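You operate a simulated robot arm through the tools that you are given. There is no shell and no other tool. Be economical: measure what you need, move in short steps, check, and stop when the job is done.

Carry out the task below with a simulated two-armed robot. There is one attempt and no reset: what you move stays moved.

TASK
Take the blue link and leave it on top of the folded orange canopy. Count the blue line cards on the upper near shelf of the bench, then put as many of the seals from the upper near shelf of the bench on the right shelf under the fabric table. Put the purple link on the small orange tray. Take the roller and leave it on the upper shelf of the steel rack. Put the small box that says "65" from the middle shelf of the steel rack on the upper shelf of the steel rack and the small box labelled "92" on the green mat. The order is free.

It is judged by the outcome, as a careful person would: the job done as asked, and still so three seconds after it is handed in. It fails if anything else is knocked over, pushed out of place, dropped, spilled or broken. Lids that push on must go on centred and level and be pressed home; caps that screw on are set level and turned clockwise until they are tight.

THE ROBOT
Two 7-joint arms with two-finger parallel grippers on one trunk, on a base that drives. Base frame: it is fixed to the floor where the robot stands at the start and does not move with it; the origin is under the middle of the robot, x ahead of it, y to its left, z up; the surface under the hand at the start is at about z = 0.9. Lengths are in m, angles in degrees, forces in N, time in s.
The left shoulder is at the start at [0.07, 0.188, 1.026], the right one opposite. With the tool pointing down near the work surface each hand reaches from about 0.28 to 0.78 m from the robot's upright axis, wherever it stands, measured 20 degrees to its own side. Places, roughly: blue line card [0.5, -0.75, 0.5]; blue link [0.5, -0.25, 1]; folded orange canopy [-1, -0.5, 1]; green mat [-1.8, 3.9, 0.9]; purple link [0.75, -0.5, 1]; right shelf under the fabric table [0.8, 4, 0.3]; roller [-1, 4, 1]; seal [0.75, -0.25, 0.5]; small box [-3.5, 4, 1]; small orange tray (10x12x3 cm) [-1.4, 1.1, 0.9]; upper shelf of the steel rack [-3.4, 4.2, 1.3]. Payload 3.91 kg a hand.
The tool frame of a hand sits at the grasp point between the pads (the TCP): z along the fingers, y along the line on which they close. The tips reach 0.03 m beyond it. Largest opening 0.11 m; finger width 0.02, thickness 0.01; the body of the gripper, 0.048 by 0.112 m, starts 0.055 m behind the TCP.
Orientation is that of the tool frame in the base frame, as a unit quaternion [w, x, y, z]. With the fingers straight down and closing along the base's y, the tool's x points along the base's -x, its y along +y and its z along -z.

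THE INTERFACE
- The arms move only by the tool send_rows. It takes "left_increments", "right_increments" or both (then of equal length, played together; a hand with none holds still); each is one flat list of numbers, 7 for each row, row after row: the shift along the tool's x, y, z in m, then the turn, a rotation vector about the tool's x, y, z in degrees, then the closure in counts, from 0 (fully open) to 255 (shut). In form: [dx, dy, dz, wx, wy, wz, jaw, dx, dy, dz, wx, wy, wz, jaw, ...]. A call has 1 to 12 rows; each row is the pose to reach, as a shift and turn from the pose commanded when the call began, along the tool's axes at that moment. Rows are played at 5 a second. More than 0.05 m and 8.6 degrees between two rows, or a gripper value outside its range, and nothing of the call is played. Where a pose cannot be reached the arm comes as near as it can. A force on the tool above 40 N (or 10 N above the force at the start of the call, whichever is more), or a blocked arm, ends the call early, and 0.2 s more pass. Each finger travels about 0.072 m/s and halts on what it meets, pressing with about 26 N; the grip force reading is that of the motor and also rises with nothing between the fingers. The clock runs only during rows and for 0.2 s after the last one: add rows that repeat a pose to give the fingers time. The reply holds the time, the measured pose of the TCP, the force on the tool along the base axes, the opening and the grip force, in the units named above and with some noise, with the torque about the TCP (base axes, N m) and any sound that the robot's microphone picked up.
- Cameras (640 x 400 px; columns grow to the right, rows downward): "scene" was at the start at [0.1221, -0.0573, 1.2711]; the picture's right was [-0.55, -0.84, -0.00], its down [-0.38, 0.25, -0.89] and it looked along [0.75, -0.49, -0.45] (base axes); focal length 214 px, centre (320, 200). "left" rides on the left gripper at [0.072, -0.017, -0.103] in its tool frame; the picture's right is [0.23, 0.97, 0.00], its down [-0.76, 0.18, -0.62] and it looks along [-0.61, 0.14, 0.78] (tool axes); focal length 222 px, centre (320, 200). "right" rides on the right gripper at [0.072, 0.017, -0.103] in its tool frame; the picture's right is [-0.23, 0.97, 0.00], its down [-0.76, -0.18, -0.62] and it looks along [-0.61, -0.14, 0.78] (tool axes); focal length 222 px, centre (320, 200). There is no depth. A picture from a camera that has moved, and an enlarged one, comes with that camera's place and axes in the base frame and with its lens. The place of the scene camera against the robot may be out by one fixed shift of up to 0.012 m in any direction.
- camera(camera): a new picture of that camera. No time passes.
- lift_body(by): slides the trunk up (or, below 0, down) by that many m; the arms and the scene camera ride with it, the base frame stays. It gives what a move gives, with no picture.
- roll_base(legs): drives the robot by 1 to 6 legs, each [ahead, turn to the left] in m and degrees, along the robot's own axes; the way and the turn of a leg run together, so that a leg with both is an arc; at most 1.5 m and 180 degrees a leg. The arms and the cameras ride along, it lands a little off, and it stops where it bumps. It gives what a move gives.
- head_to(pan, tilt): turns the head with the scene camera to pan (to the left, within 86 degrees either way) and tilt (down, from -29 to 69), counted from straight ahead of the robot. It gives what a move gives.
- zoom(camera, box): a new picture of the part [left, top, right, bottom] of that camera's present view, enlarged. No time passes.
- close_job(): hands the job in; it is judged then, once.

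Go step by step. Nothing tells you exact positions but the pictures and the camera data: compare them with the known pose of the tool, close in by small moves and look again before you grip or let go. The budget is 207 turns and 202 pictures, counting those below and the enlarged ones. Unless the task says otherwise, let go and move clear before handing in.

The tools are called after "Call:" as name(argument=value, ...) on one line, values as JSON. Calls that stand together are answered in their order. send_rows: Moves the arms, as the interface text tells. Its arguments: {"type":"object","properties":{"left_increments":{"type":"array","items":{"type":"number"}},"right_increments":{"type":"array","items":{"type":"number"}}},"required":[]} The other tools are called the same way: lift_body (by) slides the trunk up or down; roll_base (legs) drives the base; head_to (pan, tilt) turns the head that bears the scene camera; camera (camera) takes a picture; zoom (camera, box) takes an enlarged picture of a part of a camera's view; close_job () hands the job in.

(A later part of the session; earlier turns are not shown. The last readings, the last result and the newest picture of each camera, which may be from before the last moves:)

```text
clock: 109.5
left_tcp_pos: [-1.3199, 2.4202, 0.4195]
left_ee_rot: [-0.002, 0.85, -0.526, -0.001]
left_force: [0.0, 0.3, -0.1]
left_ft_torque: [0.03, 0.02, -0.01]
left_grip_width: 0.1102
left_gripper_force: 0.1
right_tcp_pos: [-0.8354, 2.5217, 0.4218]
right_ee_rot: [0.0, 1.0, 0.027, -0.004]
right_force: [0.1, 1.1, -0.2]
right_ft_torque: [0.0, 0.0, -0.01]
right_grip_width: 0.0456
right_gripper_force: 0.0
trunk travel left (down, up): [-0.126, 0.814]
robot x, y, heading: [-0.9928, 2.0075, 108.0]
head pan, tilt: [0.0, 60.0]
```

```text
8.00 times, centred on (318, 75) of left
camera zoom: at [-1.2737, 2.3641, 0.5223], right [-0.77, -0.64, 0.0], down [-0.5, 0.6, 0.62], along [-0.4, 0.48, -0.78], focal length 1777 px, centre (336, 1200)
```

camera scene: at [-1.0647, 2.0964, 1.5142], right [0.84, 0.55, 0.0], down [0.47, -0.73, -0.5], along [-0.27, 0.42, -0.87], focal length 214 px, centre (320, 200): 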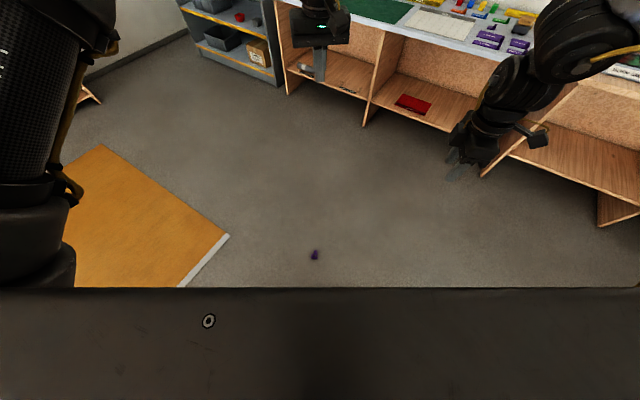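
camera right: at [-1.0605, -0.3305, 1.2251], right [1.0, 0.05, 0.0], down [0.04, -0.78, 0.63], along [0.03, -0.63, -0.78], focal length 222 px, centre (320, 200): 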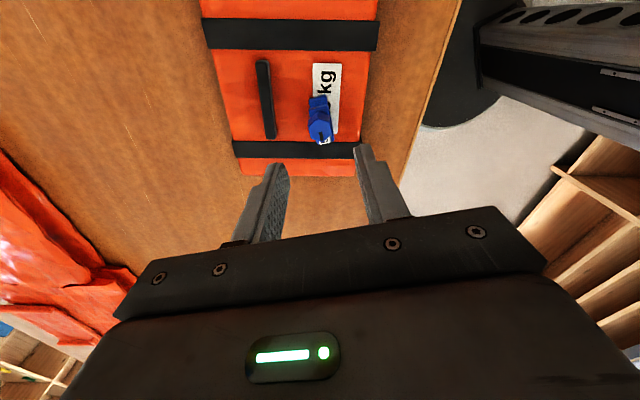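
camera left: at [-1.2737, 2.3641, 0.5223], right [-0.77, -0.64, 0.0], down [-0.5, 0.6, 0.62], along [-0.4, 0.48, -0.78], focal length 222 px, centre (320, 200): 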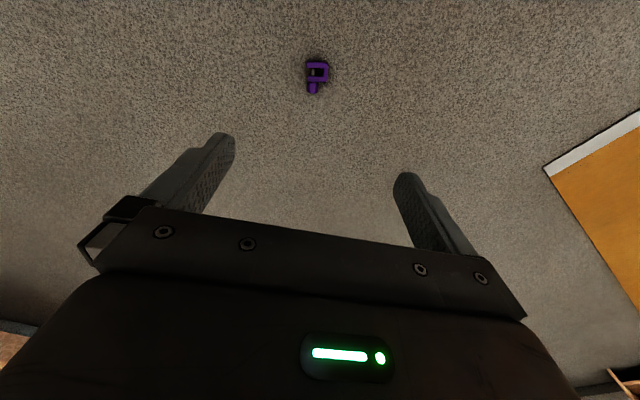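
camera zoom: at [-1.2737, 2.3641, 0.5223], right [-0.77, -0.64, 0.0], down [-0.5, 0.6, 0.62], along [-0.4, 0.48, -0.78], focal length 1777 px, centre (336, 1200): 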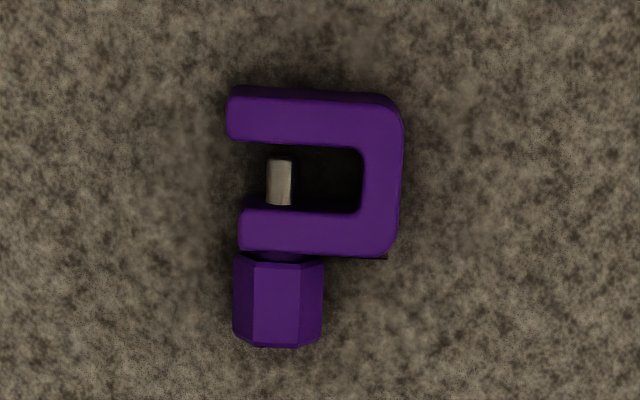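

The link lies on its side on the floor. I'll grip the bar next to the knob along its length, a firm grip; lower and turn the hand 12°.

Call:
lift_body(by=-0.12)

Call:
send_rows(left_increments=[-0.005, 0.005, 0.04, 0, 0, -6, 0, -0.012, 0.012, 0.08, 0, 0, -12, 0, -0.0145, 0.0158, 0.12, 0, 0, -12, 0, -0.0145, 0.0158, 0.16, 0, 0, -12, 0, -0.0145, 0.0158, 0.2, 0, 0, -12, 0, -0.0145, 0.0158, 0.2, 0, 0, -12, 0])

Call:
camera(camera="left")

```text
clock: 111.0
left_tcp_pos: [-1.3204, 2.4207, 0.2986]
left_ee_rot: [-0.003, 0.851, -0.525, 0.0]
left_force: [-0.1, -0.6, 0.2]
left_ft_torque: [0.0, 0.01, -0.01]
left_grip_width: 0.1096
left_gripper_force: 0.1
right_tcp_pos: [-0.836, 2.5213, 0.3016]
right_ee_rot: [0.0, 1.0, 0.027, -0.005]
right_force: [0.6, -0.9, -0.4]
right_ft_torque: [-0.02, 0.01, 0.0]
right_grip_width: 0.0453
right_gripper_force: 0.1
trunk travel left (down, up): [-0.006, 0.934]
robot x, y, heading: [-0.9974, 2.0038, 107.9]
head pan, tilt: [0.0, 60.0]
```

```text
clock: 112.4
left_tcp_pos: [-1.339, 2.4285, 0.0978]
left_ee_rot: [-0.002, 0.901, -0.434, 0.0]
left_force: [-0.3, 0.3, -0.2]
left_ft_torque: [-0.01, 0.01, -0.02]
left_grip_width: 0.1099
left_gripper_force: 0.0
right_tcp_pos: [-0.8356, 2.5221, 0.3002]
right_ee_rot: [0.0, 1.0, 0.027, -0.005]
right_force: [-0.3, -0.1, -0.6]
right_ft_torque: [0.02, -0.02, 0.02]
right_grip_width: 0.0453
right_gripper_force: 0.0
trunk travel left (down, up): [-0.006, 0.934]
robot x, y, heading: [-0.9985, 2.0061, 108.2]
head pan, tilt: [0.0, 60.0]
```

```text
142 pictures are left
camera left: at [-1.2809, 2.3825, 0.2017], right [-0.62, -0.79, 0.0], down [-0.62, 0.48, 0.62], along [-0.49, 0.39, -0.78], focal length 222 px, centre (320, 200)
```

left: 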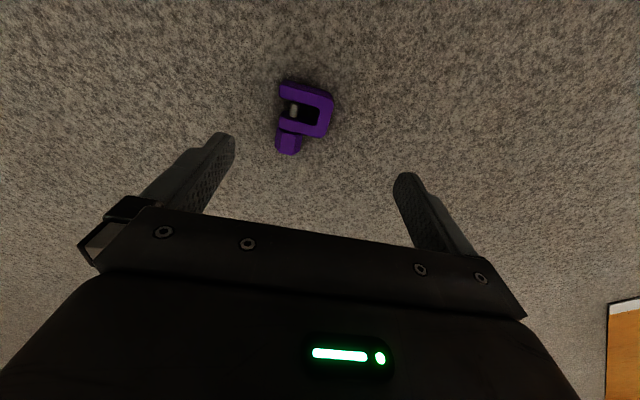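

Call:
send_rows(left_increments=[-0.002, -0.0158, 0.025, 0, 0, 0, 0, -0.002, -0.0158, 0.05, 0, 0, 0, 0, -0.002, -0.0158, 0.06, 0, 0, 0, 0, -0.002, -0.0158, 0.06, 0, 0, 0, 0])

Call:
camera(camera="left")

```text
clock: 113.4
left_tcp_pos: [-1.3272, 2.4394, 0.0383]
left_ee_rot: [-0.003, 0.901, -0.434, 0.0]
left_force: [-0.2, 0.0, -0.4]
left_ft_torque: [0.03, 0.02, 0.02]
left_grip_width: 0.1098
left_gripper_force: 0.1
right_tcp_pos: [-0.836, 2.5222, 0.3016]
right_ee_rot: [0.0, 1.0, 0.027, -0.005]
right_force: [-0.1, 0.5, 0.1]
right_ft_torque: [-0.02, -0.02, 0.0]
right_grip_width: 0.0453
right_gripper_force: 0.1
trunk travel left (down, up): [-0.006, 0.934]
robot x, y, heading: [-0.9995, 2.0067, 108.0]
head pan, tilt: [0.0, 60.0]
```

```text
141 pictures are left
camera left: at [-1.2699, 2.3935, 0.1415], right [-0.62, -0.79, 0.0], down [-0.62, 0.48, 0.62], along [-0.49, 0.39, -0.78], focal length 222 px, centre (320, 200)
```

left: 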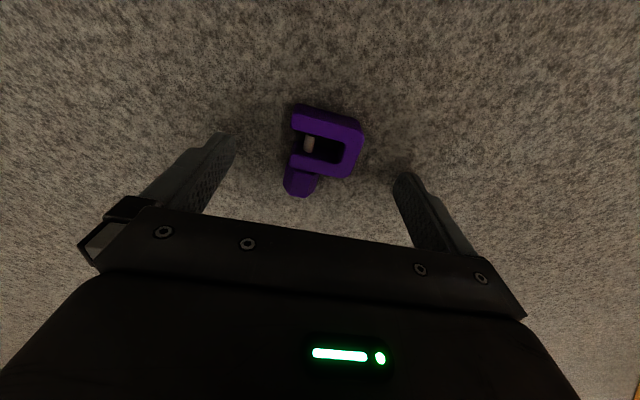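

Call:
send_rows(left_increments=[0, 0, 0.005, 0, 0, 0, 60, 0, 0, 0.005, 0, 0, 0, 140, 0, 0, 0.005, 0, 0, 0, 255, 0, 0, 0.005, 0, 0, 0, 255, 0, 0, 0.005, 0, 0, 0, 255, 0, 0, 0.005, 0, 0, 0, 255, 0, 0, -0.03, 0, 0, 0, 255, 0, 0, -0.07, 0, 0, 0, 255, 0, 0, -0.1, 0, 0, 0, 255])

Call:
zoom(camera="left", box=[220, 90, 420, 215])

```text
clock: 115.4
left_tcp_pos: [-1.3305, 2.4397, 0.1376]
left_ee_rot: [-0.002, 0.901, -0.433, 0.0]
left_force: [-0.3, 0.0, -1.1]
left_ft_torque: [0.01, 0.01, -0.02]
left_grip_width: 0.0405
left_gripper_force: 26.1
right_tcp_pos: [-0.8352, 2.5213, 0.3005]
right_ee_rot: [0.0, 1.0, 0.027, -0.005]
right_force: [-0.1, 0.0, 0.3]
right_ft_torque: [-0.01, 0.01, 0.0]
right_grip_width: 0.0455
right_gripper_force: 0.0
trunk travel left (down, up): [-0.006, 0.934]
robot x, y, heading: [-0.9974, 2.0057, 108.1]
head pan, tilt: [0.0, 60.0]
```

```text
3.20 times, centred on (320, 152) of left
camera zoom: at [-1.2728, 2.3942, 0.2412], right [-0.62, -0.79, 0.0], down [-0.62, 0.48, 0.62], along [-0.49, 0.39, -0.78], focal length 711 px, centre (320, 352)
```

zoom: 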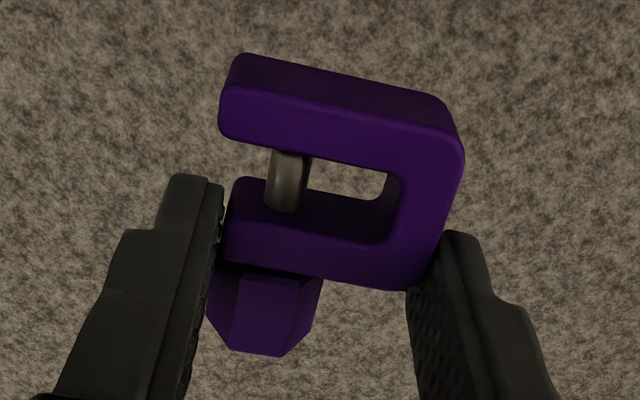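

Firm grip (0.0405 m). Raise everything, then drive round to the table's end, facing the tray.

Call:
lift_body(by=0.4)

Call:
lift_body(by=0.35)

Call:
send_rows(left_increments=[0, 0, -0.04, 0, 0, 0, 255, 0, 0, -0.08, 0, 0, 0, 255, 0, 0, -0.12, 0, 0, 0, 255, 0, 0, -0.16, 0, 0, 0, 255, 0, 0, -0.2, 0, 0, 0, 255, 0, 0, -0.24, 0, 0, 0, 255, 0, 0, -0.27, 0, 0, 0, 255])

Call:
roll_base(legs=[[0, 95.7]])

Call:
head_to(pan=25, tilt=40)

Call:
camera(camera="scene")

```text
clock: 119.2
left_tcp_pos: [-1.3317, 2.4401, 0.5375]
left_ee_rot: [-0.002, 0.901, -0.434, 0.0]
left_force: [-0.3, -0.5, -1.3]
left_ft_torque: [0.0, 0.0, 0.0]
left_grip_width: 0.0407
left_gripper_force: 25.9
right_tcp_pos: [-0.835, 2.5216, 0.701]
right_ee_rot: [0.0, 1.0, 0.027, -0.005]
right_force: [0.6, 0.8, 0.6]
right_ft_torque: [0.0, 0.01, -0.04]
right_grip_width: 0.0453
right_gripper_force: 0.1
trunk travel left (down, up): [-0.406, 0.534]
robot x, y, heading: [-0.9957, 2.0095, 108.1]
head pan, tilt: [0.0, 60.0]
```

```text
clock: 122.7
left_tcp_pos: [-1.3317, 2.4401, 0.8877]
left_ee_rot: [-0.003, 0.901, -0.433, 0.002]
left_force: [-0.1, 0.5, -2.6]
left_ft_torque: [0.0, -0.01, 0.0]
left_grip_width: 0.0407
left_gripper_force: 26.2
right_tcp_pos: [-0.8362, 2.5219, 1.0507]
right_ee_rot: [0.0, 1.0, 0.027, -0.005]
right_force: [-0.4, 0.6, 0.7]
right_ft_torque: [-0.03, -0.01, -0.01]
right_grip_width: 0.0455
right_gripper_force: 0.1
trunk travel left (down, up): [-0.756, 0.184]
robot x, y, heading: [-0.9958, 2.0077, 108.1]
head pan, tilt: [0.0, 60.0]
```

```text
clock: 124.3
left_tcp_pos: [-1.3307, 2.4373, 1.1612]
left_ee_rot: [-0.002, 0.901, -0.434, -0.001]
left_force: [0.7, -0.7, -1.5]
left_ft_torque: [0.0, 0.04, 0.02]
left_grip_width: 0.0401
left_gripper_force: 25.3
right_tcp_pos: [-0.8348, 2.5203, 1.0498]
right_ee_rot: [0.0, 1.0, 0.028, -0.006]
right_force: [0.0, -0.5, -0.6]
right_ft_torque: [0.01, 0.01, 0.0]
right_grip_width: 0.0455
right_gripper_force: 0.0
trunk travel left (down, up): [-0.756, 0.184]
robot x, y, heading: [-0.9956, 2.0057, 108.1]
head pan, tilt: [0.0, 60.0]
```

```text
clock: 128.7
left_tcp_pos: [-1.3938, 1.6287, 1.1595]
left_ee_rot: [-0.002, 0.926, 0.377, -0.002]
left_force: [0.1, -0.5, -0.9]
left_ft_torque: [0.0, 0.0, 0.01]
left_grip_width: 0.0405
left_gripper_force: 26.1
right_tcp_pos: [-1.5268, 2.1134, 1.0498]
right_ee_rot: [0.003, 0.651, 0.759, -0.003]
right_force: [0.4, 0.5, 0.5]
right_ft_torque: [-0.01, -0.02, 0.04]
right_grip_width: 0.0454
right_gripper_force: 0.0
trunk travel left (down, up): [-0.756, 0.184]
robot x, y, heading: [-0.9967, 2.0076, -156.1]
head pan, tilt: [0.0, 60.0]
```

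```text
clock: 129.6
left_tcp_pos: [-1.394, 1.6288, 1.1605]
left_ee_rot: [-0.001, 0.926, 0.378, -0.002]
left_force: [-0.9, -1.0, -2.0]
left_ft_torque: [-0.03, 0.03, 0.01]
left_grip_width: 0.0405
left_gripper_force: 26.0
right_tcp_pos: [-1.5258, 2.1137, 1.0505]
right_ee_rot: [0.004, 0.65, 0.76, -0.003]
right_force: [-0.2, 0.6, 0.4]
right_ft_torque: [0.02, 0.01, -0.01]
right_grip_width: 0.0451
right_gripper_force: 0.1
trunk travel left (down, up): [-0.756, 0.184]
robot x, y, heading: [-0.9946, 2.0045, -156.2]
head pan, tilt: [25.0, 40.0]
```

```text
139 pictures are left
camera scene: at [-1.1033, 1.9142, 1.4708], right [-0.75, 0.66, 0.0], down [0.42, 0.48, -0.77], along [-0.5, -0.58, -0.64], focal length 214 px, centre (320, 200)
```

scene: 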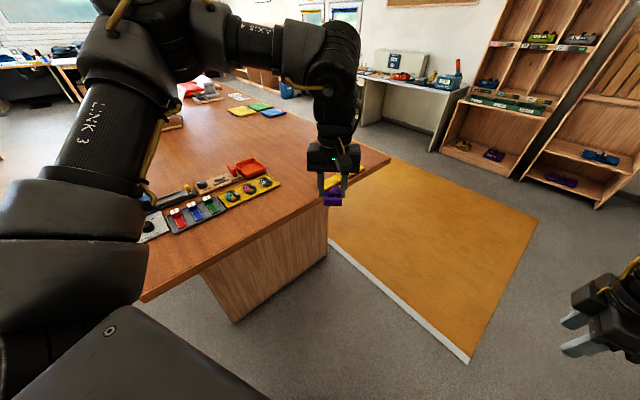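

Call:
roll_base(legs=[[0, 5.7], [0.58, 0], [0, 50]])

Call:
camera(camera="left")

Call:
camera(camera="scene")

```text
clock: 135.6
left_tcp_pos: [-1.4266, 1.184, 1.1594]
left_ee_rot: [0.0, 0.655, 0.755, -0.002]
left_force: [-0.5, -0.3, -1.9]
left_ft_torque: [0.0, 0.01, -0.02]
left_grip_width: 0.0402
left_gripper_force: 26.8
right_tcp_pos: [-1.8947, 1.3631, 1.051]
right_ee_rot: [0.005, 0.237, 0.972, -0.002]
right_force: [0.1, 0.4, -0.2]
right_ft_torque: [0.0, 0.0, -0.01]
right_grip_width: 0.0453
right_gripper_force: 0.1
trunk travel left (down, up): [-0.756, 0.184]
robot x, y, heading: [-1.4978, 1.7292, -102.1]
head pan, tilt: [25.0, 40.0]
```

```text
138 pictures are left
camera left: at [-1.4524, 1.2557, 1.2629], right [0.93, 0.36, 0.0], down [0.29, -0.73, 0.62], along [0.22, -0.58, -0.78], focal length 222 px, centre (320, 200)
```

left: 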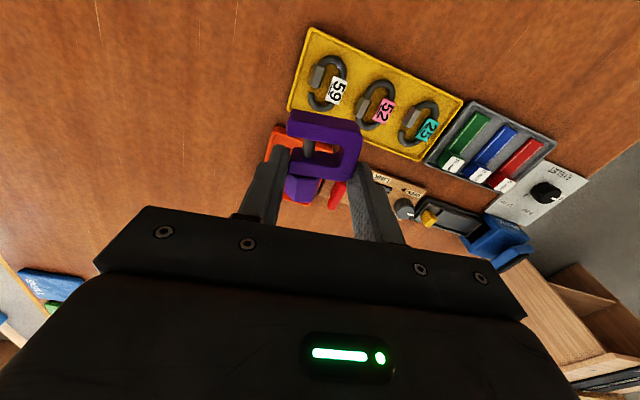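

```text
137 pictures are left
camera scene: at [-1.4919, 1.5889, 1.4709], right [-0.98, -0.22, 0.0], down [-0.14, 0.63, -0.77], along [0.17, -0.75, -0.64], focal length 214 px, centre (320, 200)
```

scene: 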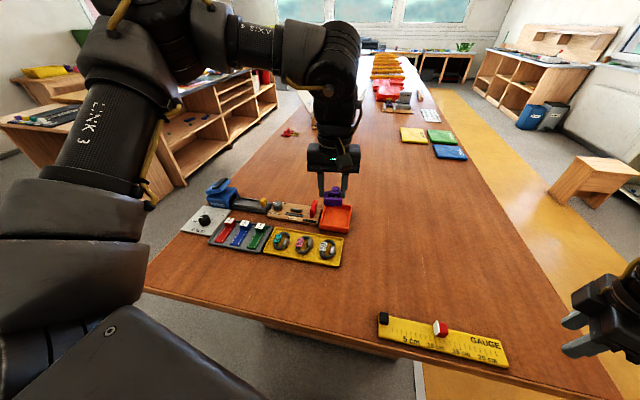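

Call:
send_rows(left_increments=[-0.045, -0.005, 0.0, 0, 0, 0, 255, -0.09, -0.01, 0.0, 0, 0, 0, 255, -0.135, -0.015, 0.0, 0, 0, 0, 255, -0.173, -0.018, 0.02, 0, 0, 0, 255, -0.173, -0.018, 0.06, 0, 0, 0, 255, -0.173, -0.018, 0.1, 0, 0, 0, 255, -0.173, -0.018, 0.13, 0, 0, 0, 255, -0.173, -0.018, 0.13, 0, 0, 0, 255])

Call:
camera(camera="left")

Call:
zoom(camera="scene", box=[270, 170, 398, 250])

```text
clock: 137.4
left_tcp_pos: [-1.4519, 1.086, 1.0347]
left_ee_rot: [0.0, 0.654, 0.757, -0.003]
left_force: [1.0, 0.2, -1.5]
left_ft_torque: [-0.01, -0.03, -0.03]
left_grip_width: 0.0403
left_gripper_force: 26.1
left hand out of reach, approached as far as the arm can: row 2, 3, 4, 5, 6, 7, 8
right_tcp_pos: [-1.8954, 1.3639, 1.0517]
right_ee_rot: [0.005, 0.237, 0.971, -0.003]
right_force: [-0.2, -0.9, 0.1]
right_ft_torque: [0.01, 0.0, 0.0]
right_grip_width: 0.0452
right_gripper_force: 0.0
trunk travel left (down, up): [-0.756, 0.184]
robot x, y, heading: [-1.4963, 1.7329, -102.0]
head pan, tilt: [25.0, 40.0]
```

```text
136 pictures are left
camera left: at [-1.4789, 1.1576, 1.1377], right [0.93, 0.37, -0.01], down [0.29, -0.72, 0.63], along [0.22, -0.58, -0.78], focal length 222 px, centre (320, 200)
```

left: 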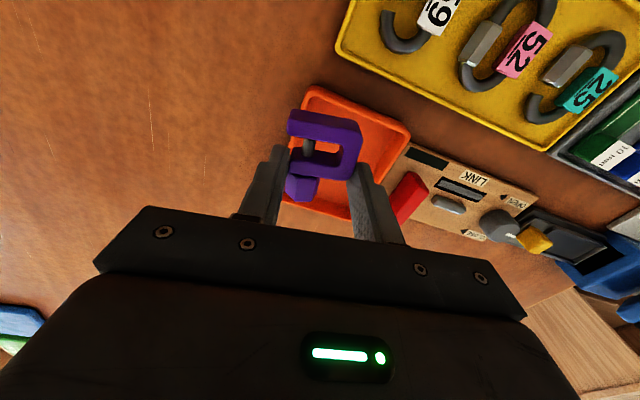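

```text
5.00 times, centred on (334, 210) of scene
camera zoom: at [-1.4913, 1.5887, 1.4709], right [-0.98, -0.22, 0.0], down [-0.14, 0.63, -0.77], along [0.17, -0.75, -0.64], focal length 1072 px, centre (250, 150)
```

zoom: 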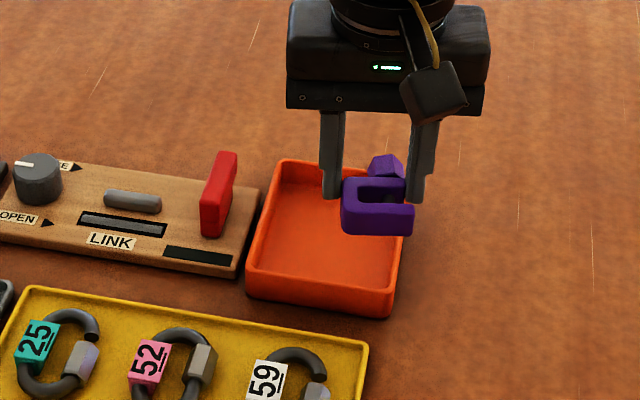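

The tray centre is about [-1.415, 1.04]; the arm can't extend further there, so I nudge the base.

Call:
roll_base(legs=[[0.05, 4]])

Call:
camera(camera="left")

Call:
zoom(camera="scene", box=[270, 170, 398, 250])

```text
clock: 138.3
left_tcp_pos: [-1.4173, 1.054, 1.0431]
left_ee_rot: [0.002, 0.628, 0.778, -0.008]
left_force: [-0.2, 1.1, -0.6]
left_ft_torque: [-0.02, -0.01, -0.01]
left_grip_width: 0.0402
left_gripper_force: 25.6
right_tcp_pos: [-1.8781, 1.3011, 1.0558]
right_ee_rot: [0.007, 0.203, 0.979, -0.006]
right_force: [0.6, 0.5, 0.3]
right_ft_torque: [-0.02, -0.01, -0.02]
right_grip_width: 0.0452
right_gripper_force: 0.0
trunk travel left (down, up): [-0.756, 0.184]
robot x, y, heading: [-1.5061, 1.6821, -98.4]
head pan, tilt: [25.0, 40.0]
```

```text
134 pictures are left
camera left: at [-1.4491, 1.1238, 1.145], right [0.9, 0.43, -0.01], down [0.34, -0.7, 0.63], along [0.26, -0.58, -0.77], focal length 222 px, centre (320, 200)
```

left: 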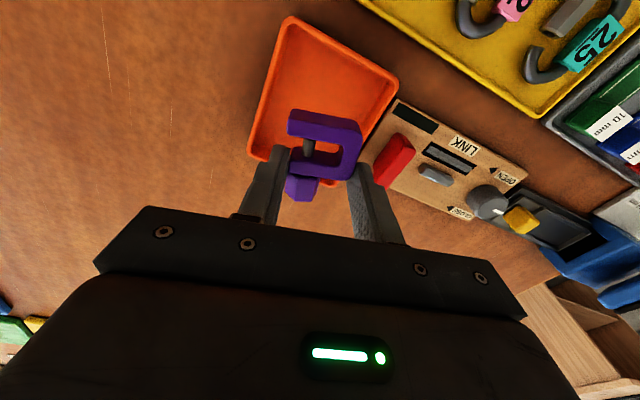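

```text
5.00 times, centred on (334, 210) of scene
camera zoom: at [-1.4927, 1.549, 1.4715], right [-0.96, -0.28, 0.0], down [-0.18, 0.61, -0.77], along [0.22, -0.74, -0.64], focal length 1072 px, centre (250, 150)
```

zoom: 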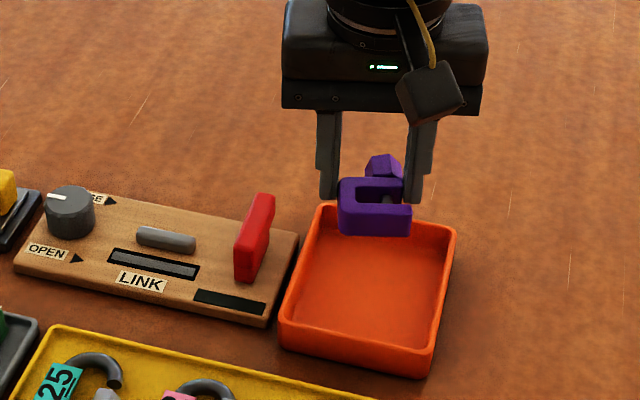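

Call:
send_rows(left_increments=[-0.003, 0, 0.03, 0, 0, 0, 255, -0.005, 0, 0.055, 0, 0, 0, 255, -0.005, 0, 0.055, 0, 0, 0, 255])

Call:
camera(camera="left")

Call:
zoom(camera="scene", box=[270, 170, 398, 250])

```text
clock: 139.1
left_tcp_pos: [-1.4148, 1.0434, 0.9855]
left_ee_rot: [0.002, 0.628, 0.778, -0.006]
left_force: [0.0, -0.3, -1.4]
left_ft_torque: [0.0, 0.01, 0.03]
left_grip_width: 0.0404
left_gripper_force: 25.7
right_tcp_pos: [-1.8772, 1.296, 1.0549]
right_ee_rot: [0.006, 0.203, 0.979, -0.005]
right_force: [-0.5, -0.5, -0.2]
right_ft_torque: [-0.01, 0.0, 0.02]
right_grip_width: 0.0453
right_gripper_force: 0.0
trunk travel left (down, up): [-0.756, 0.184]
robot x, y, heading: [-1.5042, 1.6786, -98.5]
head pan, tilt: [25.0, 40.0]
```

```text
132 pictures are left
camera left: at [-1.4462, 1.1143, 1.0876], right [0.9, 0.43, -0.01], down [0.34, -0.7, 0.63], along [0.26, -0.57, -0.78], focal length 222 px, centre (320, 200)
```

left: 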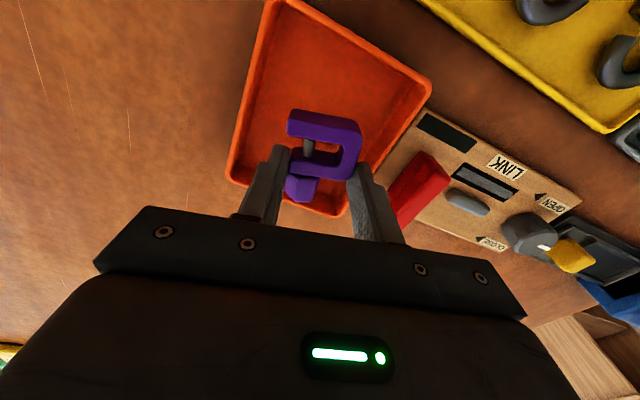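

```text
5.00 times, centred on (334, 210) of scene
camera zoom: at [-1.4903, 1.5438, 1.4712], right [-0.96, -0.29, 0.0], down [-0.18, 0.61, -0.77], along [0.22, -0.74, -0.64], focal length 1072 px, centre (250, 150)
```

zoom: 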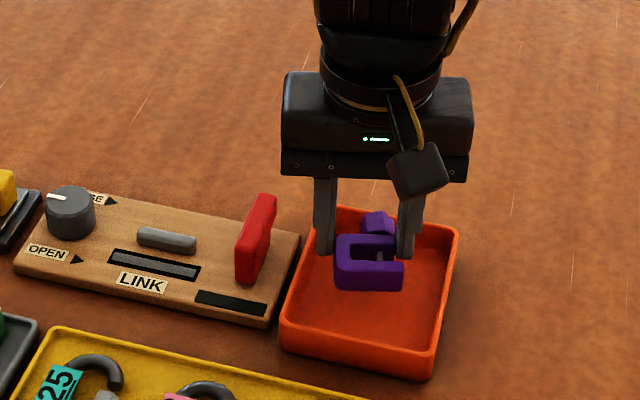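

Call:
send_rows(left_increments=[0.007, 0, 0.02, 0, 0, 0, 255, 0.007, 0, 0.035, 0, 0, 0, 255, 0.007, 0, 0.044, 0, 0, 0, 255, 0.007, 0, 0.044, 0, 0, 0, 255])

Call:
zoom(camera="scene", box=[270, 170, 398, 250])

```text
clock: 139.9
left_tcp_pos: [-1.4189, 1.0471, 0.9539]
left_ee_rot: [0.003, 0.627, 0.779, -0.012]
left_force: [1.4, 10.8, 25.4]
left_ft_torque: [0.54, -0.34, 0.17]
left_grip_width: 0.0402
left_gripper_force: 25.5
right_tcp_pos: [-1.8768, 1.2977, 1.0547]
right_ee_rot: [0.006, 0.203, 0.979, -0.006]
right_force: [-0.5, 0.0, -0.2]
right_ft_torque: [0.01, -0.01, -0.02]
right_grip_width: 0.0452
right_gripper_force: 0.1
trunk travel left (down, up): [-0.756, 0.184]
robot x, y, heading: [-1.4991, 1.6785, -98.3]
head pan, tilt: [25.0, 40.0]
stopped in row 3 (left hand): the force on the tool passed its limit at 50 N (the readings are from after the stop); the commanded pose is now the measured one
```

```text
5.00 times, centred on (334, 210) of scene
camera zoom: at [-1.4915, 1.5451, 1.4716], right [-0.96, -0.29, 0.0], down [-0.18, 0.61, -0.77], along [0.22, -0.74, -0.64], focal length 1072 px, centre (250, 150)
```

zoom: 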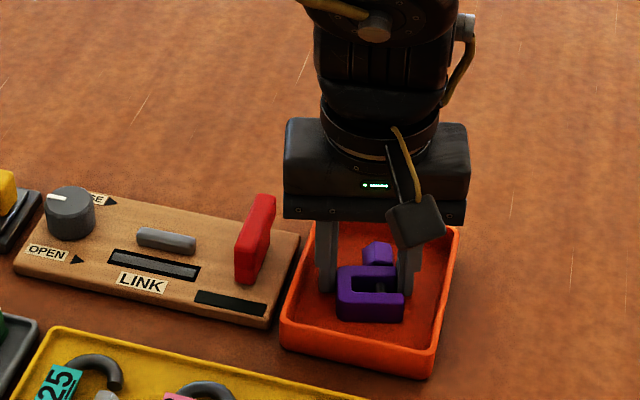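

Call:
send_rows(left_increments=[0.001, 0, -0.005, 0, 0, 0, 255, 0.001, 0, -0.005, 0, 0, 0, 255, 0.001, 0, -0.004, 0, 0, 0, 200, 0.001, 0, -0.004, 0, 0, 0, 130, 0.001, 0, -0.004, 0, 0, 0, 120, 0.001, 0, -0.004, 0, 0, 0, 120])

Call:
zoom(camera="scene", box=[270, 170, 398, 250])

Call:
zoom(camera="left", box=[200, 40, 440, 240])

```text
clock: 141.3
left_tcp_pos: [-1.4189, 1.0456, 0.9537]
left_ee_rot: [0.003, 0.627, 0.779, -0.01]
left_force: [-2.5, -1.0, 6.1]
left_ft_torque: [0.12, -0.1, -0.01]
left_grip_width: 0.0569
left_gripper_force: 0.0
right_tcp_pos: [-1.8784, 1.2957, 1.0527]
right_ee_rot: [0.005, 0.203, 0.979, -0.003]
right_force: [-0.3, 0.5, -0.5]
right_ft_torque: [0.0, -0.04, 0.02]
right_grip_width: 0.0454
right_gripper_force: 0.1
trunk travel left (down, up): [-0.756, 0.184]
robot x, y, heading: [-1.5075, 1.6765, -98.2]
head pan, tilt: [25.0, 40.0]
```

```text
5.00 times, centred on (334, 210) of scene
camera zoom: at [-1.4922, 1.5418, 1.471], right [-0.96, -0.28, 0.0], down [-0.18, 0.62, -0.77], along [0.22, -0.73, -0.64], focal length 1072 px, centre (250, 150)
```

zoom: 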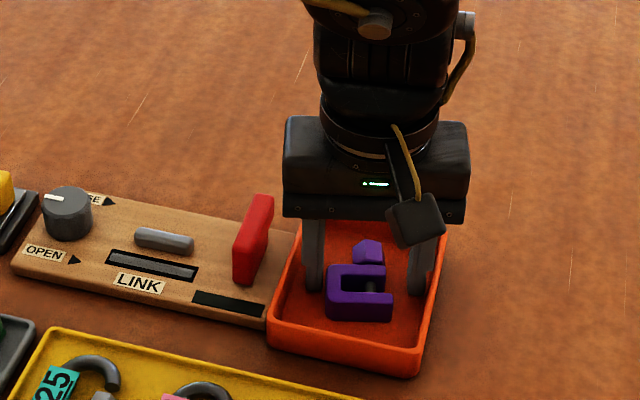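

```text
2.00 times, centred on (320, 140) of left
camera zoom: at [-1.4504, 1.1173, 1.0565], right [0.9, 0.43, -0.02], down [0.34, -0.69, 0.63], along [0.26, -0.58, -0.77], focal length 444 px, centre (320, 320)
```

zoom: 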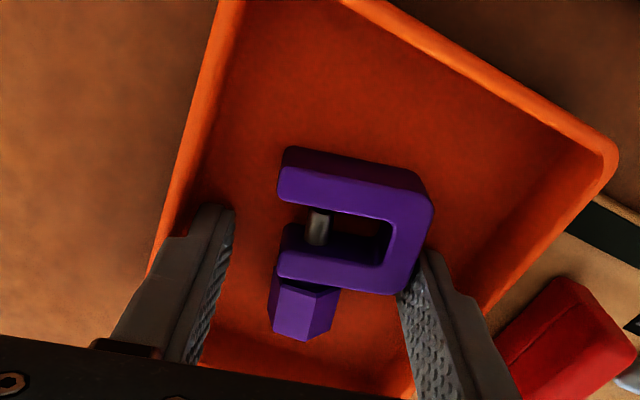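

Call:
send_rows(left_increments=[0, 0, 0, 0, 0, 0, 135, 0, 0, -0.015, 0, 0, 0, 135, 0, 0, -0.04, 0, 0, 0, 135, 0, 0, -0.08, 0, 0, 0, 135, 0, 0, -0.12, 0, 0, 0, 135])

Call:
zoom(camera="scene", box=[270, 170, 398, 250])

```text
clock: 142.5
left_tcp_pos: [-1.4163, 1.0525, 1.0752]
left_ee_rot: [0.003, 0.627, 0.779, -0.01]
left_force: [-0.6, 0.0, 0.4]
left_ft_torque: [-0.02, 0.02, -0.03]
left_grip_width: 0.0516
left_gripper_force: 0.1
right_tcp_pos: [-1.8773, 1.2967, 1.0537]
right_ee_rot: [0.006, 0.202, 0.979, -0.003]
right_force: [0.6, -0.2, 0.1]
right_ft_torque: [-0.02, 0.04, 0.0]
right_grip_width: 0.0453
right_gripper_force: 0.1
trunk travel left (down, up): [-0.756, 0.184]
robot x, y, heading: [-1.5038, 1.6788, -98.5]
head pan, tilt: [25.0, 40.0]
```

```text
5.00 times, centred on (334, 210) of scene
camera zoom: at [-1.492, 1.5428, 1.471], right [-0.96, -0.28, 0.0], down [-0.18, 0.62, -0.77], along [0.22, -0.73, -0.64], focal length 1072 px, centre (250, 150)
```

zoom: 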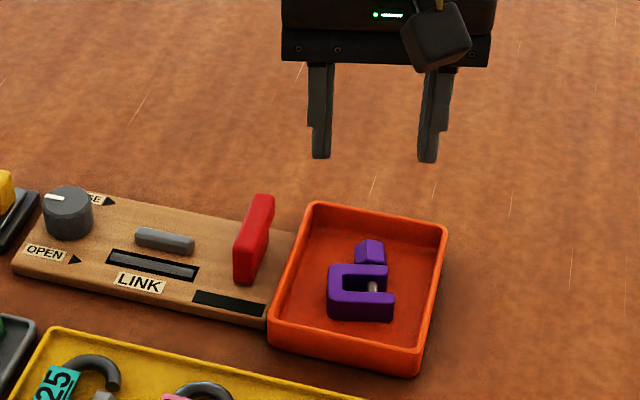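

The purple link lies in the tray. Next I drive to the fabric table to find the roller and the green mat.

Call:
roll_base(legs=[[-0.3, 0], [0, 173], [1.1, 0]])

Call:
head_to(pan=0, tilt=25)

Call:
camera(camera="scene")

```text
clock: 156.8
left_tcp_pos: [-1.1782, 3.6684, 1.0754]
left_ee_rot: [-0.01, 0.741, -0.671, -0.003]
left_force: [1.0, 1.1, -0.1]
left_ft_torque: [-0.02, -0.01, -0.04]
left_grip_width: 0.0517
left_gripper_force: 0.1
right_tcp_pos: [-0.7492, 3.3719, 1.0534]
right_ee_rot: [-0.004, 0.966, -0.259, -0.006]
right_force: [-0.5, -0.9, 0.3]
right_ft_torque: [-0.03, -0.02, 0.0]
right_grip_width: 0.0454
right_gripper_force: 0.0
trunk travel left (down, up): [-0.756, 0.184]
robot x, y, heading: [-1.1632, 3.035, 75.0]
head pan, tilt: [25.0, 40.0]
```

```text
clock: 157.7
left_tcp_pos: [-1.1774, 3.6682, 1.0754]
left_ee_rot: [-0.011, 0.741, -0.671, -0.002]
left_force: [0.1, 0.2, 0.5]
left_ft_torque: [0.02, 0.0, -0.02]
left_grip_width: 0.0518
left_gripper_force: 0.1
right_tcp_pos: [-0.7487, 3.3723, 1.0519]
right_ee_rot: [-0.005, 0.966, -0.26, -0.005]
right_force: [0.9, -0.2, -0.1]
right_ft_torque: [0.03, -0.04, 0.04]
right_grip_width: 0.0451
right_gripper_force: 0.0
trunk travel left (down, up): [-0.756, 0.184]
robot x, y, heading: [-1.165, 3.0346, 74.9]
head pan, tilt: [0.0, 25.0]
```

```text
126 pictures are left
camera scene: at [-1.1327, 3.1643, 1.4942], right [0.97, -0.26, 0.0], down [-0.11, -0.41, -0.91], along [0.24, 0.88, -0.42], focal length 214 px, centre (320, 200)
```

scene: 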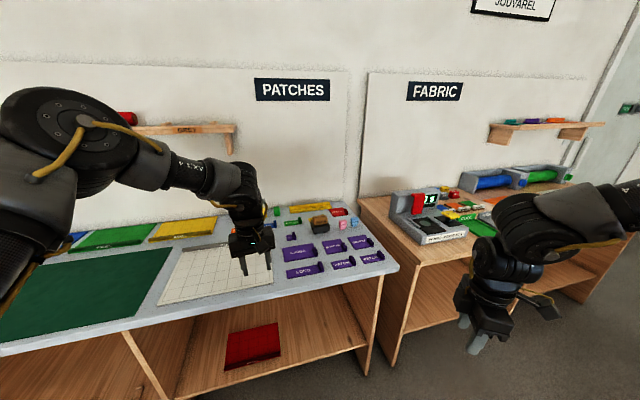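

Call:
zoom(camera="scene", box=[250, 185, 410, 285])

Call:
zoom(camera="scene", box=[0, 190, 240, 340])

Call:
zoom(camera="scene", box=[380, 150, 620, 300])

```text
4.00 times, centred on (330, 235) of scene
camera zoom: at [-1.1327, 3.1643, 1.4942], right [0.97, -0.26, 0.0], down [-0.11, -0.41, -0.91], along [0.24, 0.88, -0.42], focal length 858 px, centre (280, 60)
```

zoom: 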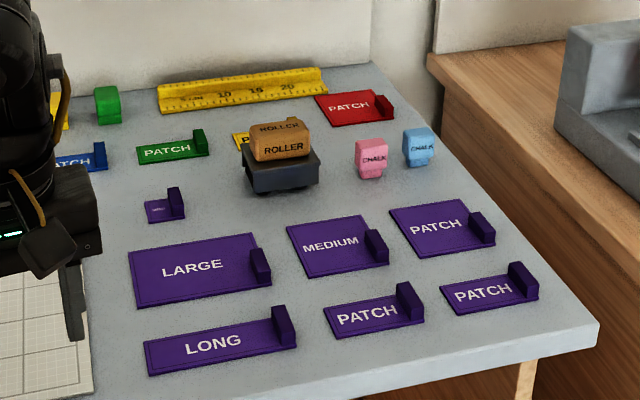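

```text
2.67 times, centred on (120, 265) of scene
camera zoom: at [-1.1327, 3.1643, 1.4942], right [0.97, -0.26, 0.0], down [-0.11, -0.41, -0.91], along [0.24, 0.88, -0.42], focal length 572 px, centre (853, 27)
```

zoom: 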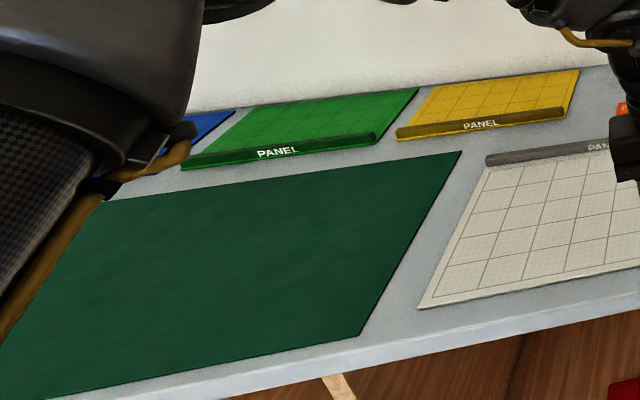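

```text
2.67 times, centred on (500, 225) of scene
camera zoom: at [-1.1327, 3.1643, 1.4942], right [0.97, -0.26, 0.0], down [-0.11, -0.41, -0.91], along [0.24, 0.88, -0.42], focal length 572 px, centre (-160, 133)
```

zoom: 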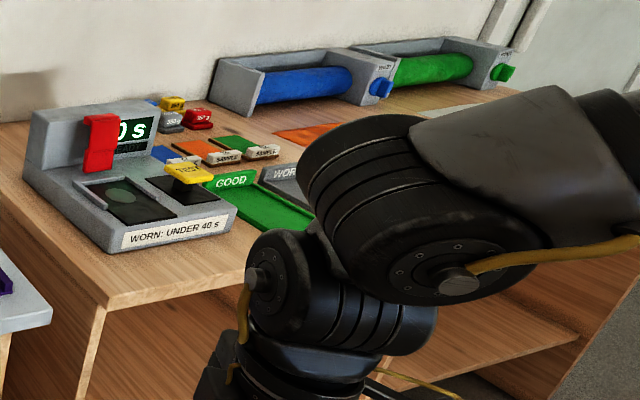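

The roller (wooden block) is at about [-0.89, 4.06] in a grey holder. I first turn the right hand clockwise to its far-reaching orientation.

Call:
send_rows(right_increments=[0, 0, -0.02, 0, 0, 8.3, 60, 0, 0, -0.04, 0, 0, 16.6, 0, 0, 0, -0.06, 0, 0, 24.9, 0, 0, 0, -0.06, 0, 0, 33.2, 0, 0, 0, -0.06, 0, 0, 41.5, 0, 0, 0, -0.06, 0, 0, 49.8, 0, 0, 0, -0.06, 0, 0, 58.1, 0, 0, 0, -0.06, 0, 0, 66.4, 0, 0, 0, -0.06, 0, 0, 74.7, 0, 0, 0, -0.06, 0, 0, 83, 0])

Call:
send_rows(right_increments=[0, 0, 0, 0, 0, 8.3, 0, 0, 0, 0, 0, 0, 16.6, 0, 0, 0, 0, 0, 0, 24.9, 0, 0, 0, 0, 0, 0, 33.2, 0, 0, 0, 0, 0, 0, 41.5, 0, 0, 0, 0, 0, 0, 49.8, 0, 0, 0, 0, 0, 0, 58.1, 0, 0, 0, 0, 0, 0, 58.1, 0])

Call:
roll_base(legs=[[0, 4], [0.34, 0], [0, 11]])

Call:
camera(camera="right")

Call:
camera(camera="scene")

```text
clock: 159.9
left_tcp_pos: [-1.1788, 3.6692, 1.0736]
left_ee_rot: [-0.01, 0.742, -0.671, -0.003]
left_force: [0.7, 0.1, 0.2]
left_ft_torque: [0.01, -0.01, 0.01]
left_grip_width: 0.0517
left_gripper_force: 0.2
right_tcp_pos: [-0.7488, 3.3709, 1.1137]
right_ee_rot: [0.0, -0.571, 0.821, 0.006]
right_force: [0.0, -0.5, -0.9]
right_ft_torque: [0.03, -0.04, 0.03]
right_grip_width: 0.1101
right_gripper_force: 0.1
trunk travel left (down, up): [-0.756, 0.184]
robot x, y, heading: [-1.1653, 3.0351, 74.9]
head pan, tilt: [0.0, 25.0]
```

```text
clock: 161.7
left_tcp_pos: [-1.1748, 3.6661, 1.0759]
left_ee_rot: [-0.01, 0.74, -0.673, -0.003]
left_force: [-0.4, -1.0, 0.2]
left_ft_torque: [0.02, 0.02, 0.0]
left_grip_width: 0.0519
left_gripper_force: 0.0
right_tcp_pos: [-0.5625, 3.3916, 1.2866]
right_ee_rot: [-0.004, -0.075, 0.997, 0.011]
right_force: [0.3, 0.1, 0.0]
right_ft_torque: [0.01, 0.02, 0.0]
right_grip_width: 0.1098
right_gripper_force: 0.1
right hand out of reach, approached as far as the arm can: row 1, 2, 3, 4, 5, 6, 7, 8
trunk travel left (down, up): [-0.756, 0.184]
robot x, y, heading: [-1.1628, 3.0316, 74.7]
head pan, tilt: [0.0, 25.0]
```

```text
clock: 165.1
left_tcp_pos: [-1.2723, 3.9837, 1.0742]
left_ee_rot: [-0.009, 0.821, -0.571, -0.003]
left_force: [0.5, -0.8, -0.6]
left_ft_torque: [-0.01, 0.01, -0.02]
left_grip_width: 0.0518
left_gripper_force: 0.2
right_tcp_pos: [-0.6095, 3.8746, 1.2871]
right_ee_rot: [-0.004, -0.205, 0.979, 0.009]
right_force: [0.1, 0.1, 0.5]
right_ft_torque: [-0.01, -0.04, -0.04]
right_grip_width: 0.1101
right_gripper_force: 0.0
trunk travel left (down, up): [-0.756, 0.184]
robot x, y, heading: [-1.099, 3.3686, 89.7]
head pan, tilt: [0.0, 25.0]
```

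```text
122 pictures are left
camera right: at [-0.6812, 3.8576, 1.3918], right [-0.18, 0.98, 0.02], down [0.78, 0.13, 0.62], along [0.6, 0.13, -0.79], focal length 222 px, centre (320, 200)
```

right: 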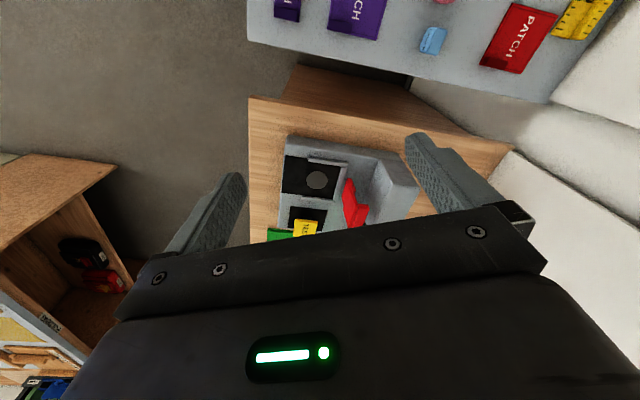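

```text
121 pictures are left
camera scene: at [-1.1007, 3.508, 1.4941], right [1.0, -0.01, 0.0], down [0.0, -0.42, -0.91], along [0.01, 0.91, -0.42], focal length 214 px, centre (320, 200)
```

scene: 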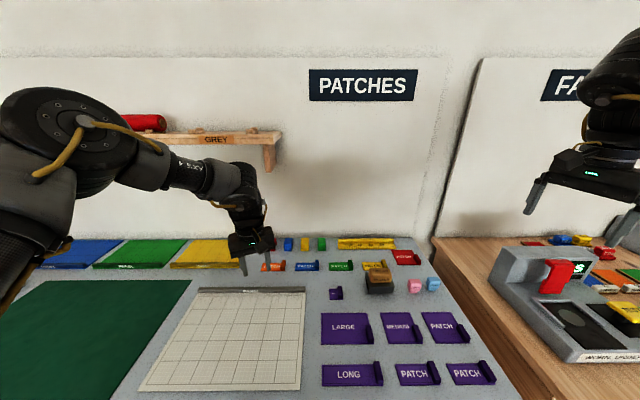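

Call:
zoom(camera="scene", box=[340, 250, 420, 300])

```text
8.00 times, centred on (380, 275) of scene
camera zoom: at [-1.1007, 3.508, 1.4941], right [1.0, -0.01, 0.0], down [0.0, -0.42, -0.91], along [0.01, 0.91, -0.42], focal length 1716 px, centre (-160, -400)
```

zoom: 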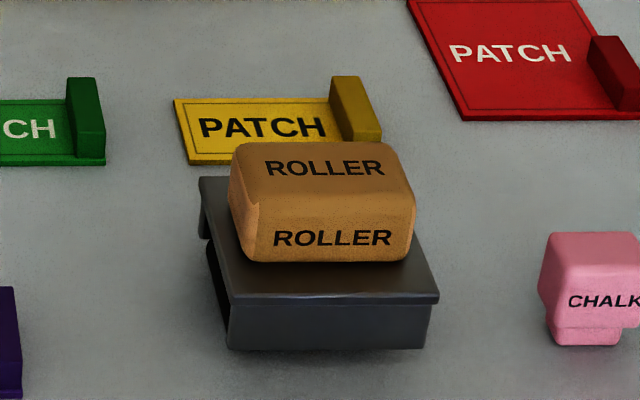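

Call:
send_rows(right_increments=[0.021, 0.03, 0.01, 0, 0, 2.6, 0, 0.042, 0.061, 0.02, 0, 0, 5.2, 0, 0.063, 0.091, 0.04, 0, 0, 7.9, 0, 0.084, 0.122, 0.06, 0, 0, 10.5, 0, 0.106, 0.152, 0.08, 0, 0, 13.1, 0, 0.127, 0.183, 0.1, 0, 0, 15.7, 0, 0.148, 0.213, 0.12, 0, 0, 18.4, 0, 0.169, 0.244, 0.14, 0, 0, 21, 0, 0.19, 0.274, 0.16, 0, 0, 23.6, 0, 0.19, 0.274, 0.18, 0, 0, 23.6, 0, 0.19, 0.274, 0.18, 0, 0, 23.6, 0])

Call:
camera(camera="right")

```text
clock: 167.5
left_tcp_pos: [-1.2723, 3.9821, 1.0739]
left_ee_rot: [-0.01, 0.821, -0.57, -0.004]
left_force: [-0.4, 0.7, -0.9]
left_ft_torque: [0.04, -0.01, -0.03]
left_grip_width: 0.0518
left_gripper_force: 0.1
right_tcp_pos: [-0.5526, 3.9911, 1.1205]
right_ee_rot: [-0.022, -0.038, 0.998, 0.034]
right_force: [-0.2, -0.1, -0.3]
right_ft_torque: [0.01, 0.02, 0.04]
right_grip_width: 0.11
right_gripper_force: 0.0
right hand out of reach, approached as far as the arm can: row 1, 2, 3, 4, 5, 6, 7, 8, 9, 10, 11
trunk travel left (down, up): [-0.756, 0.184]
robot x, y, heading: [-1.097, 3.371, 89.5]
head pan, tilt: [0.0, 25.0]
```

```text
119 pictures are left
camera right: at [-0.6215, 3.9932, 1.2275], right [0.15, 0.99, 0.06], down [0.8, -0.16, 0.58], along [0.58, -0.04, -0.82], focal length 222 px, centre (320, 200)
```

right: 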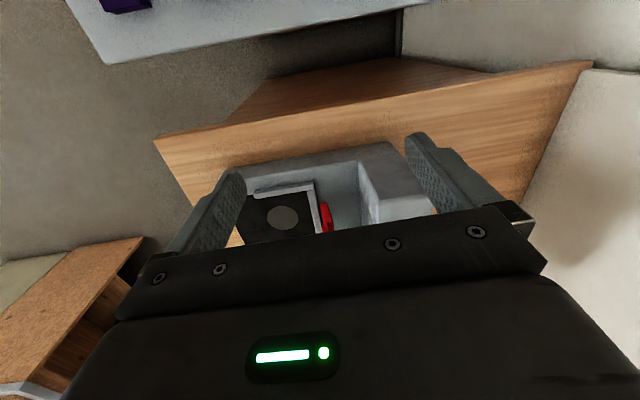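

The clockwise yaw keeps the hand far right. A better way: natural yaw (closing along x on the 8.5 cm handle) with the fingers tilted forward. I bring the right hand back to natural yaw first.

Call:
send_rows(right_increments=[0.033, -0.013, -0.01, 0, 0, -7.8, 0, 0.065, -0.026, -0.02, 0, 0, -15.6, 0, 0.098, -0.039, -0.03, 0, 0, -23.4, 0, 0.131, -0.052, -0.04, 0, 0, -31.2, 0, 0.164, -0.065, -0.05, 0, 0, -39, 0, 0.196, -0.078, -0.06, 0, 0, -46.8, 0, 0.229, -0.091, -0.07, 0, 0, -54.6, 0, 0.262, -0.104, -0.08, 0, 0, -62.4, 0, 0.295, -0.117, -0.08, 0, 0, -70.2, 0, 0.327, -0.13, -0.08, 0, 0, -78, 0, 0.36, -0.143, -0.08, 0, 0, -86, 0, 0.36, -0.143, -0.08, 0, 0, -86, 0])

```text
clock: 170.1
left_tcp_pos: [-1.2691, 3.984, 1.0741]
left_ee_rot: [-0.009, 0.821, -0.571, -0.004]
left_force: [-0.3, 0.4, 0.7]
left_ft_torque: [0.0, 0.0, -0.02]
left_grip_width: 0.0515
left_gripper_force: 0.0
right_tcp_pos: [-0.8658, 3.8116, 1.2264]
right_ee_rot: [-0.005, 0.709, -0.704, -0.042]
right_force: [0.4, 0.3, 0.1]
right_ft_torque: [-0.03, 0.04, -0.04]
right_grip_width: 0.1102
right_gripper_force: 0.1
right hand out of reach, approached as far as the arm can: row 1, 2, 3, 4, 5, 6, 7, 8, 9, 10, 11, 12
trunk travel left (down, up): [-0.756, 0.184]
robot x, y, heading: [-1.0965, 3.3741, 89.5]
head pan, tilt: [0.0, 25.0]
```

Call:
send_rows(right_increments=[-0.026, 0.003, 0.02, 0.5, -5.2, 0, 0, -0.052, 0.006, 0.05, 1, -10.4, 0, 0, -0.079, 0.009, 0.08, 1.5, -15.5, 0, 0, -0.105, 0.012, 0.11, 2, -20.7, 0, 0, -0.131, 0.015, 0.145, 2.5, -26, 0, 0, -0.157, 0.017, 0.178, 3, -31, 0, 0, -0.157, 0.017, 0.178, 3, -31, 0, 0])

Call:
camera(camera="right")

Call:
zoom(camera="scene", box=[320, 210, 480, 310])

```text
clock: 171.7
left_tcp_pos: [-1.2725, 3.9818, 1.074]
left_ee_rot: [-0.01, 0.821, -0.571, -0.004]
left_force: [-0.8, 0.1, 0.1]
left_ft_torque: [0.02, 0.03, 0.0]
left_grip_width: 0.0519
left_gripper_force: 0.1
right_tcp_pos: [-0.8601, 3.9703, 1.0724]
right_ee_rot: [0.214, -0.671, 0.677, 0.212]
right_force: [0.3, -0.6, 0.3]
right_ft_torque: [-0.02, -0.04, 0.04]
right_grip_width: 0.1101
right_gripper_force: 0.1
right hand out of reach, approached as far as the arm can: row 5, 6, 7
trunk travel left (down, up): [-0.756, 0.184]
robot x, y, heading: [-1.0965, 3.373, 89.6]
head pan, tilt: [0.0, 25.0]
```

```text
118 pictures are left
camera right: at [-0.8784, 3.8519, 1.1174], right [-0.97, 0.19, 0.13], down [0.18, 0.27, 0.95], along [0.15, 0.94, -0.29], focal length 222 px, centre (320, 200)
```

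right: 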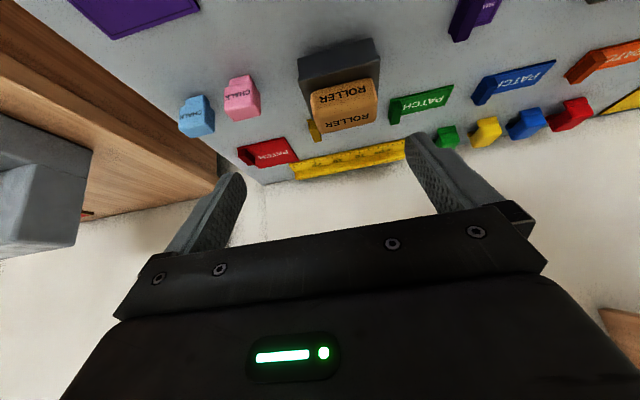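

```text
4.00 times, centred on (400, 260) of scene
camera zoom: at [-1.1016, 3.5064, 1.4943], right [1.0, -0.01, 0.0], down [0.0, -0.42, -0.91], along [0.01, 0.91, -0.42], focal length 858 px, centre (0, -40)
```

zoom: 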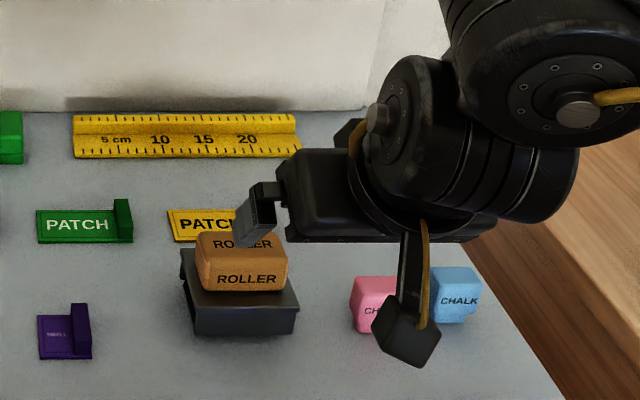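

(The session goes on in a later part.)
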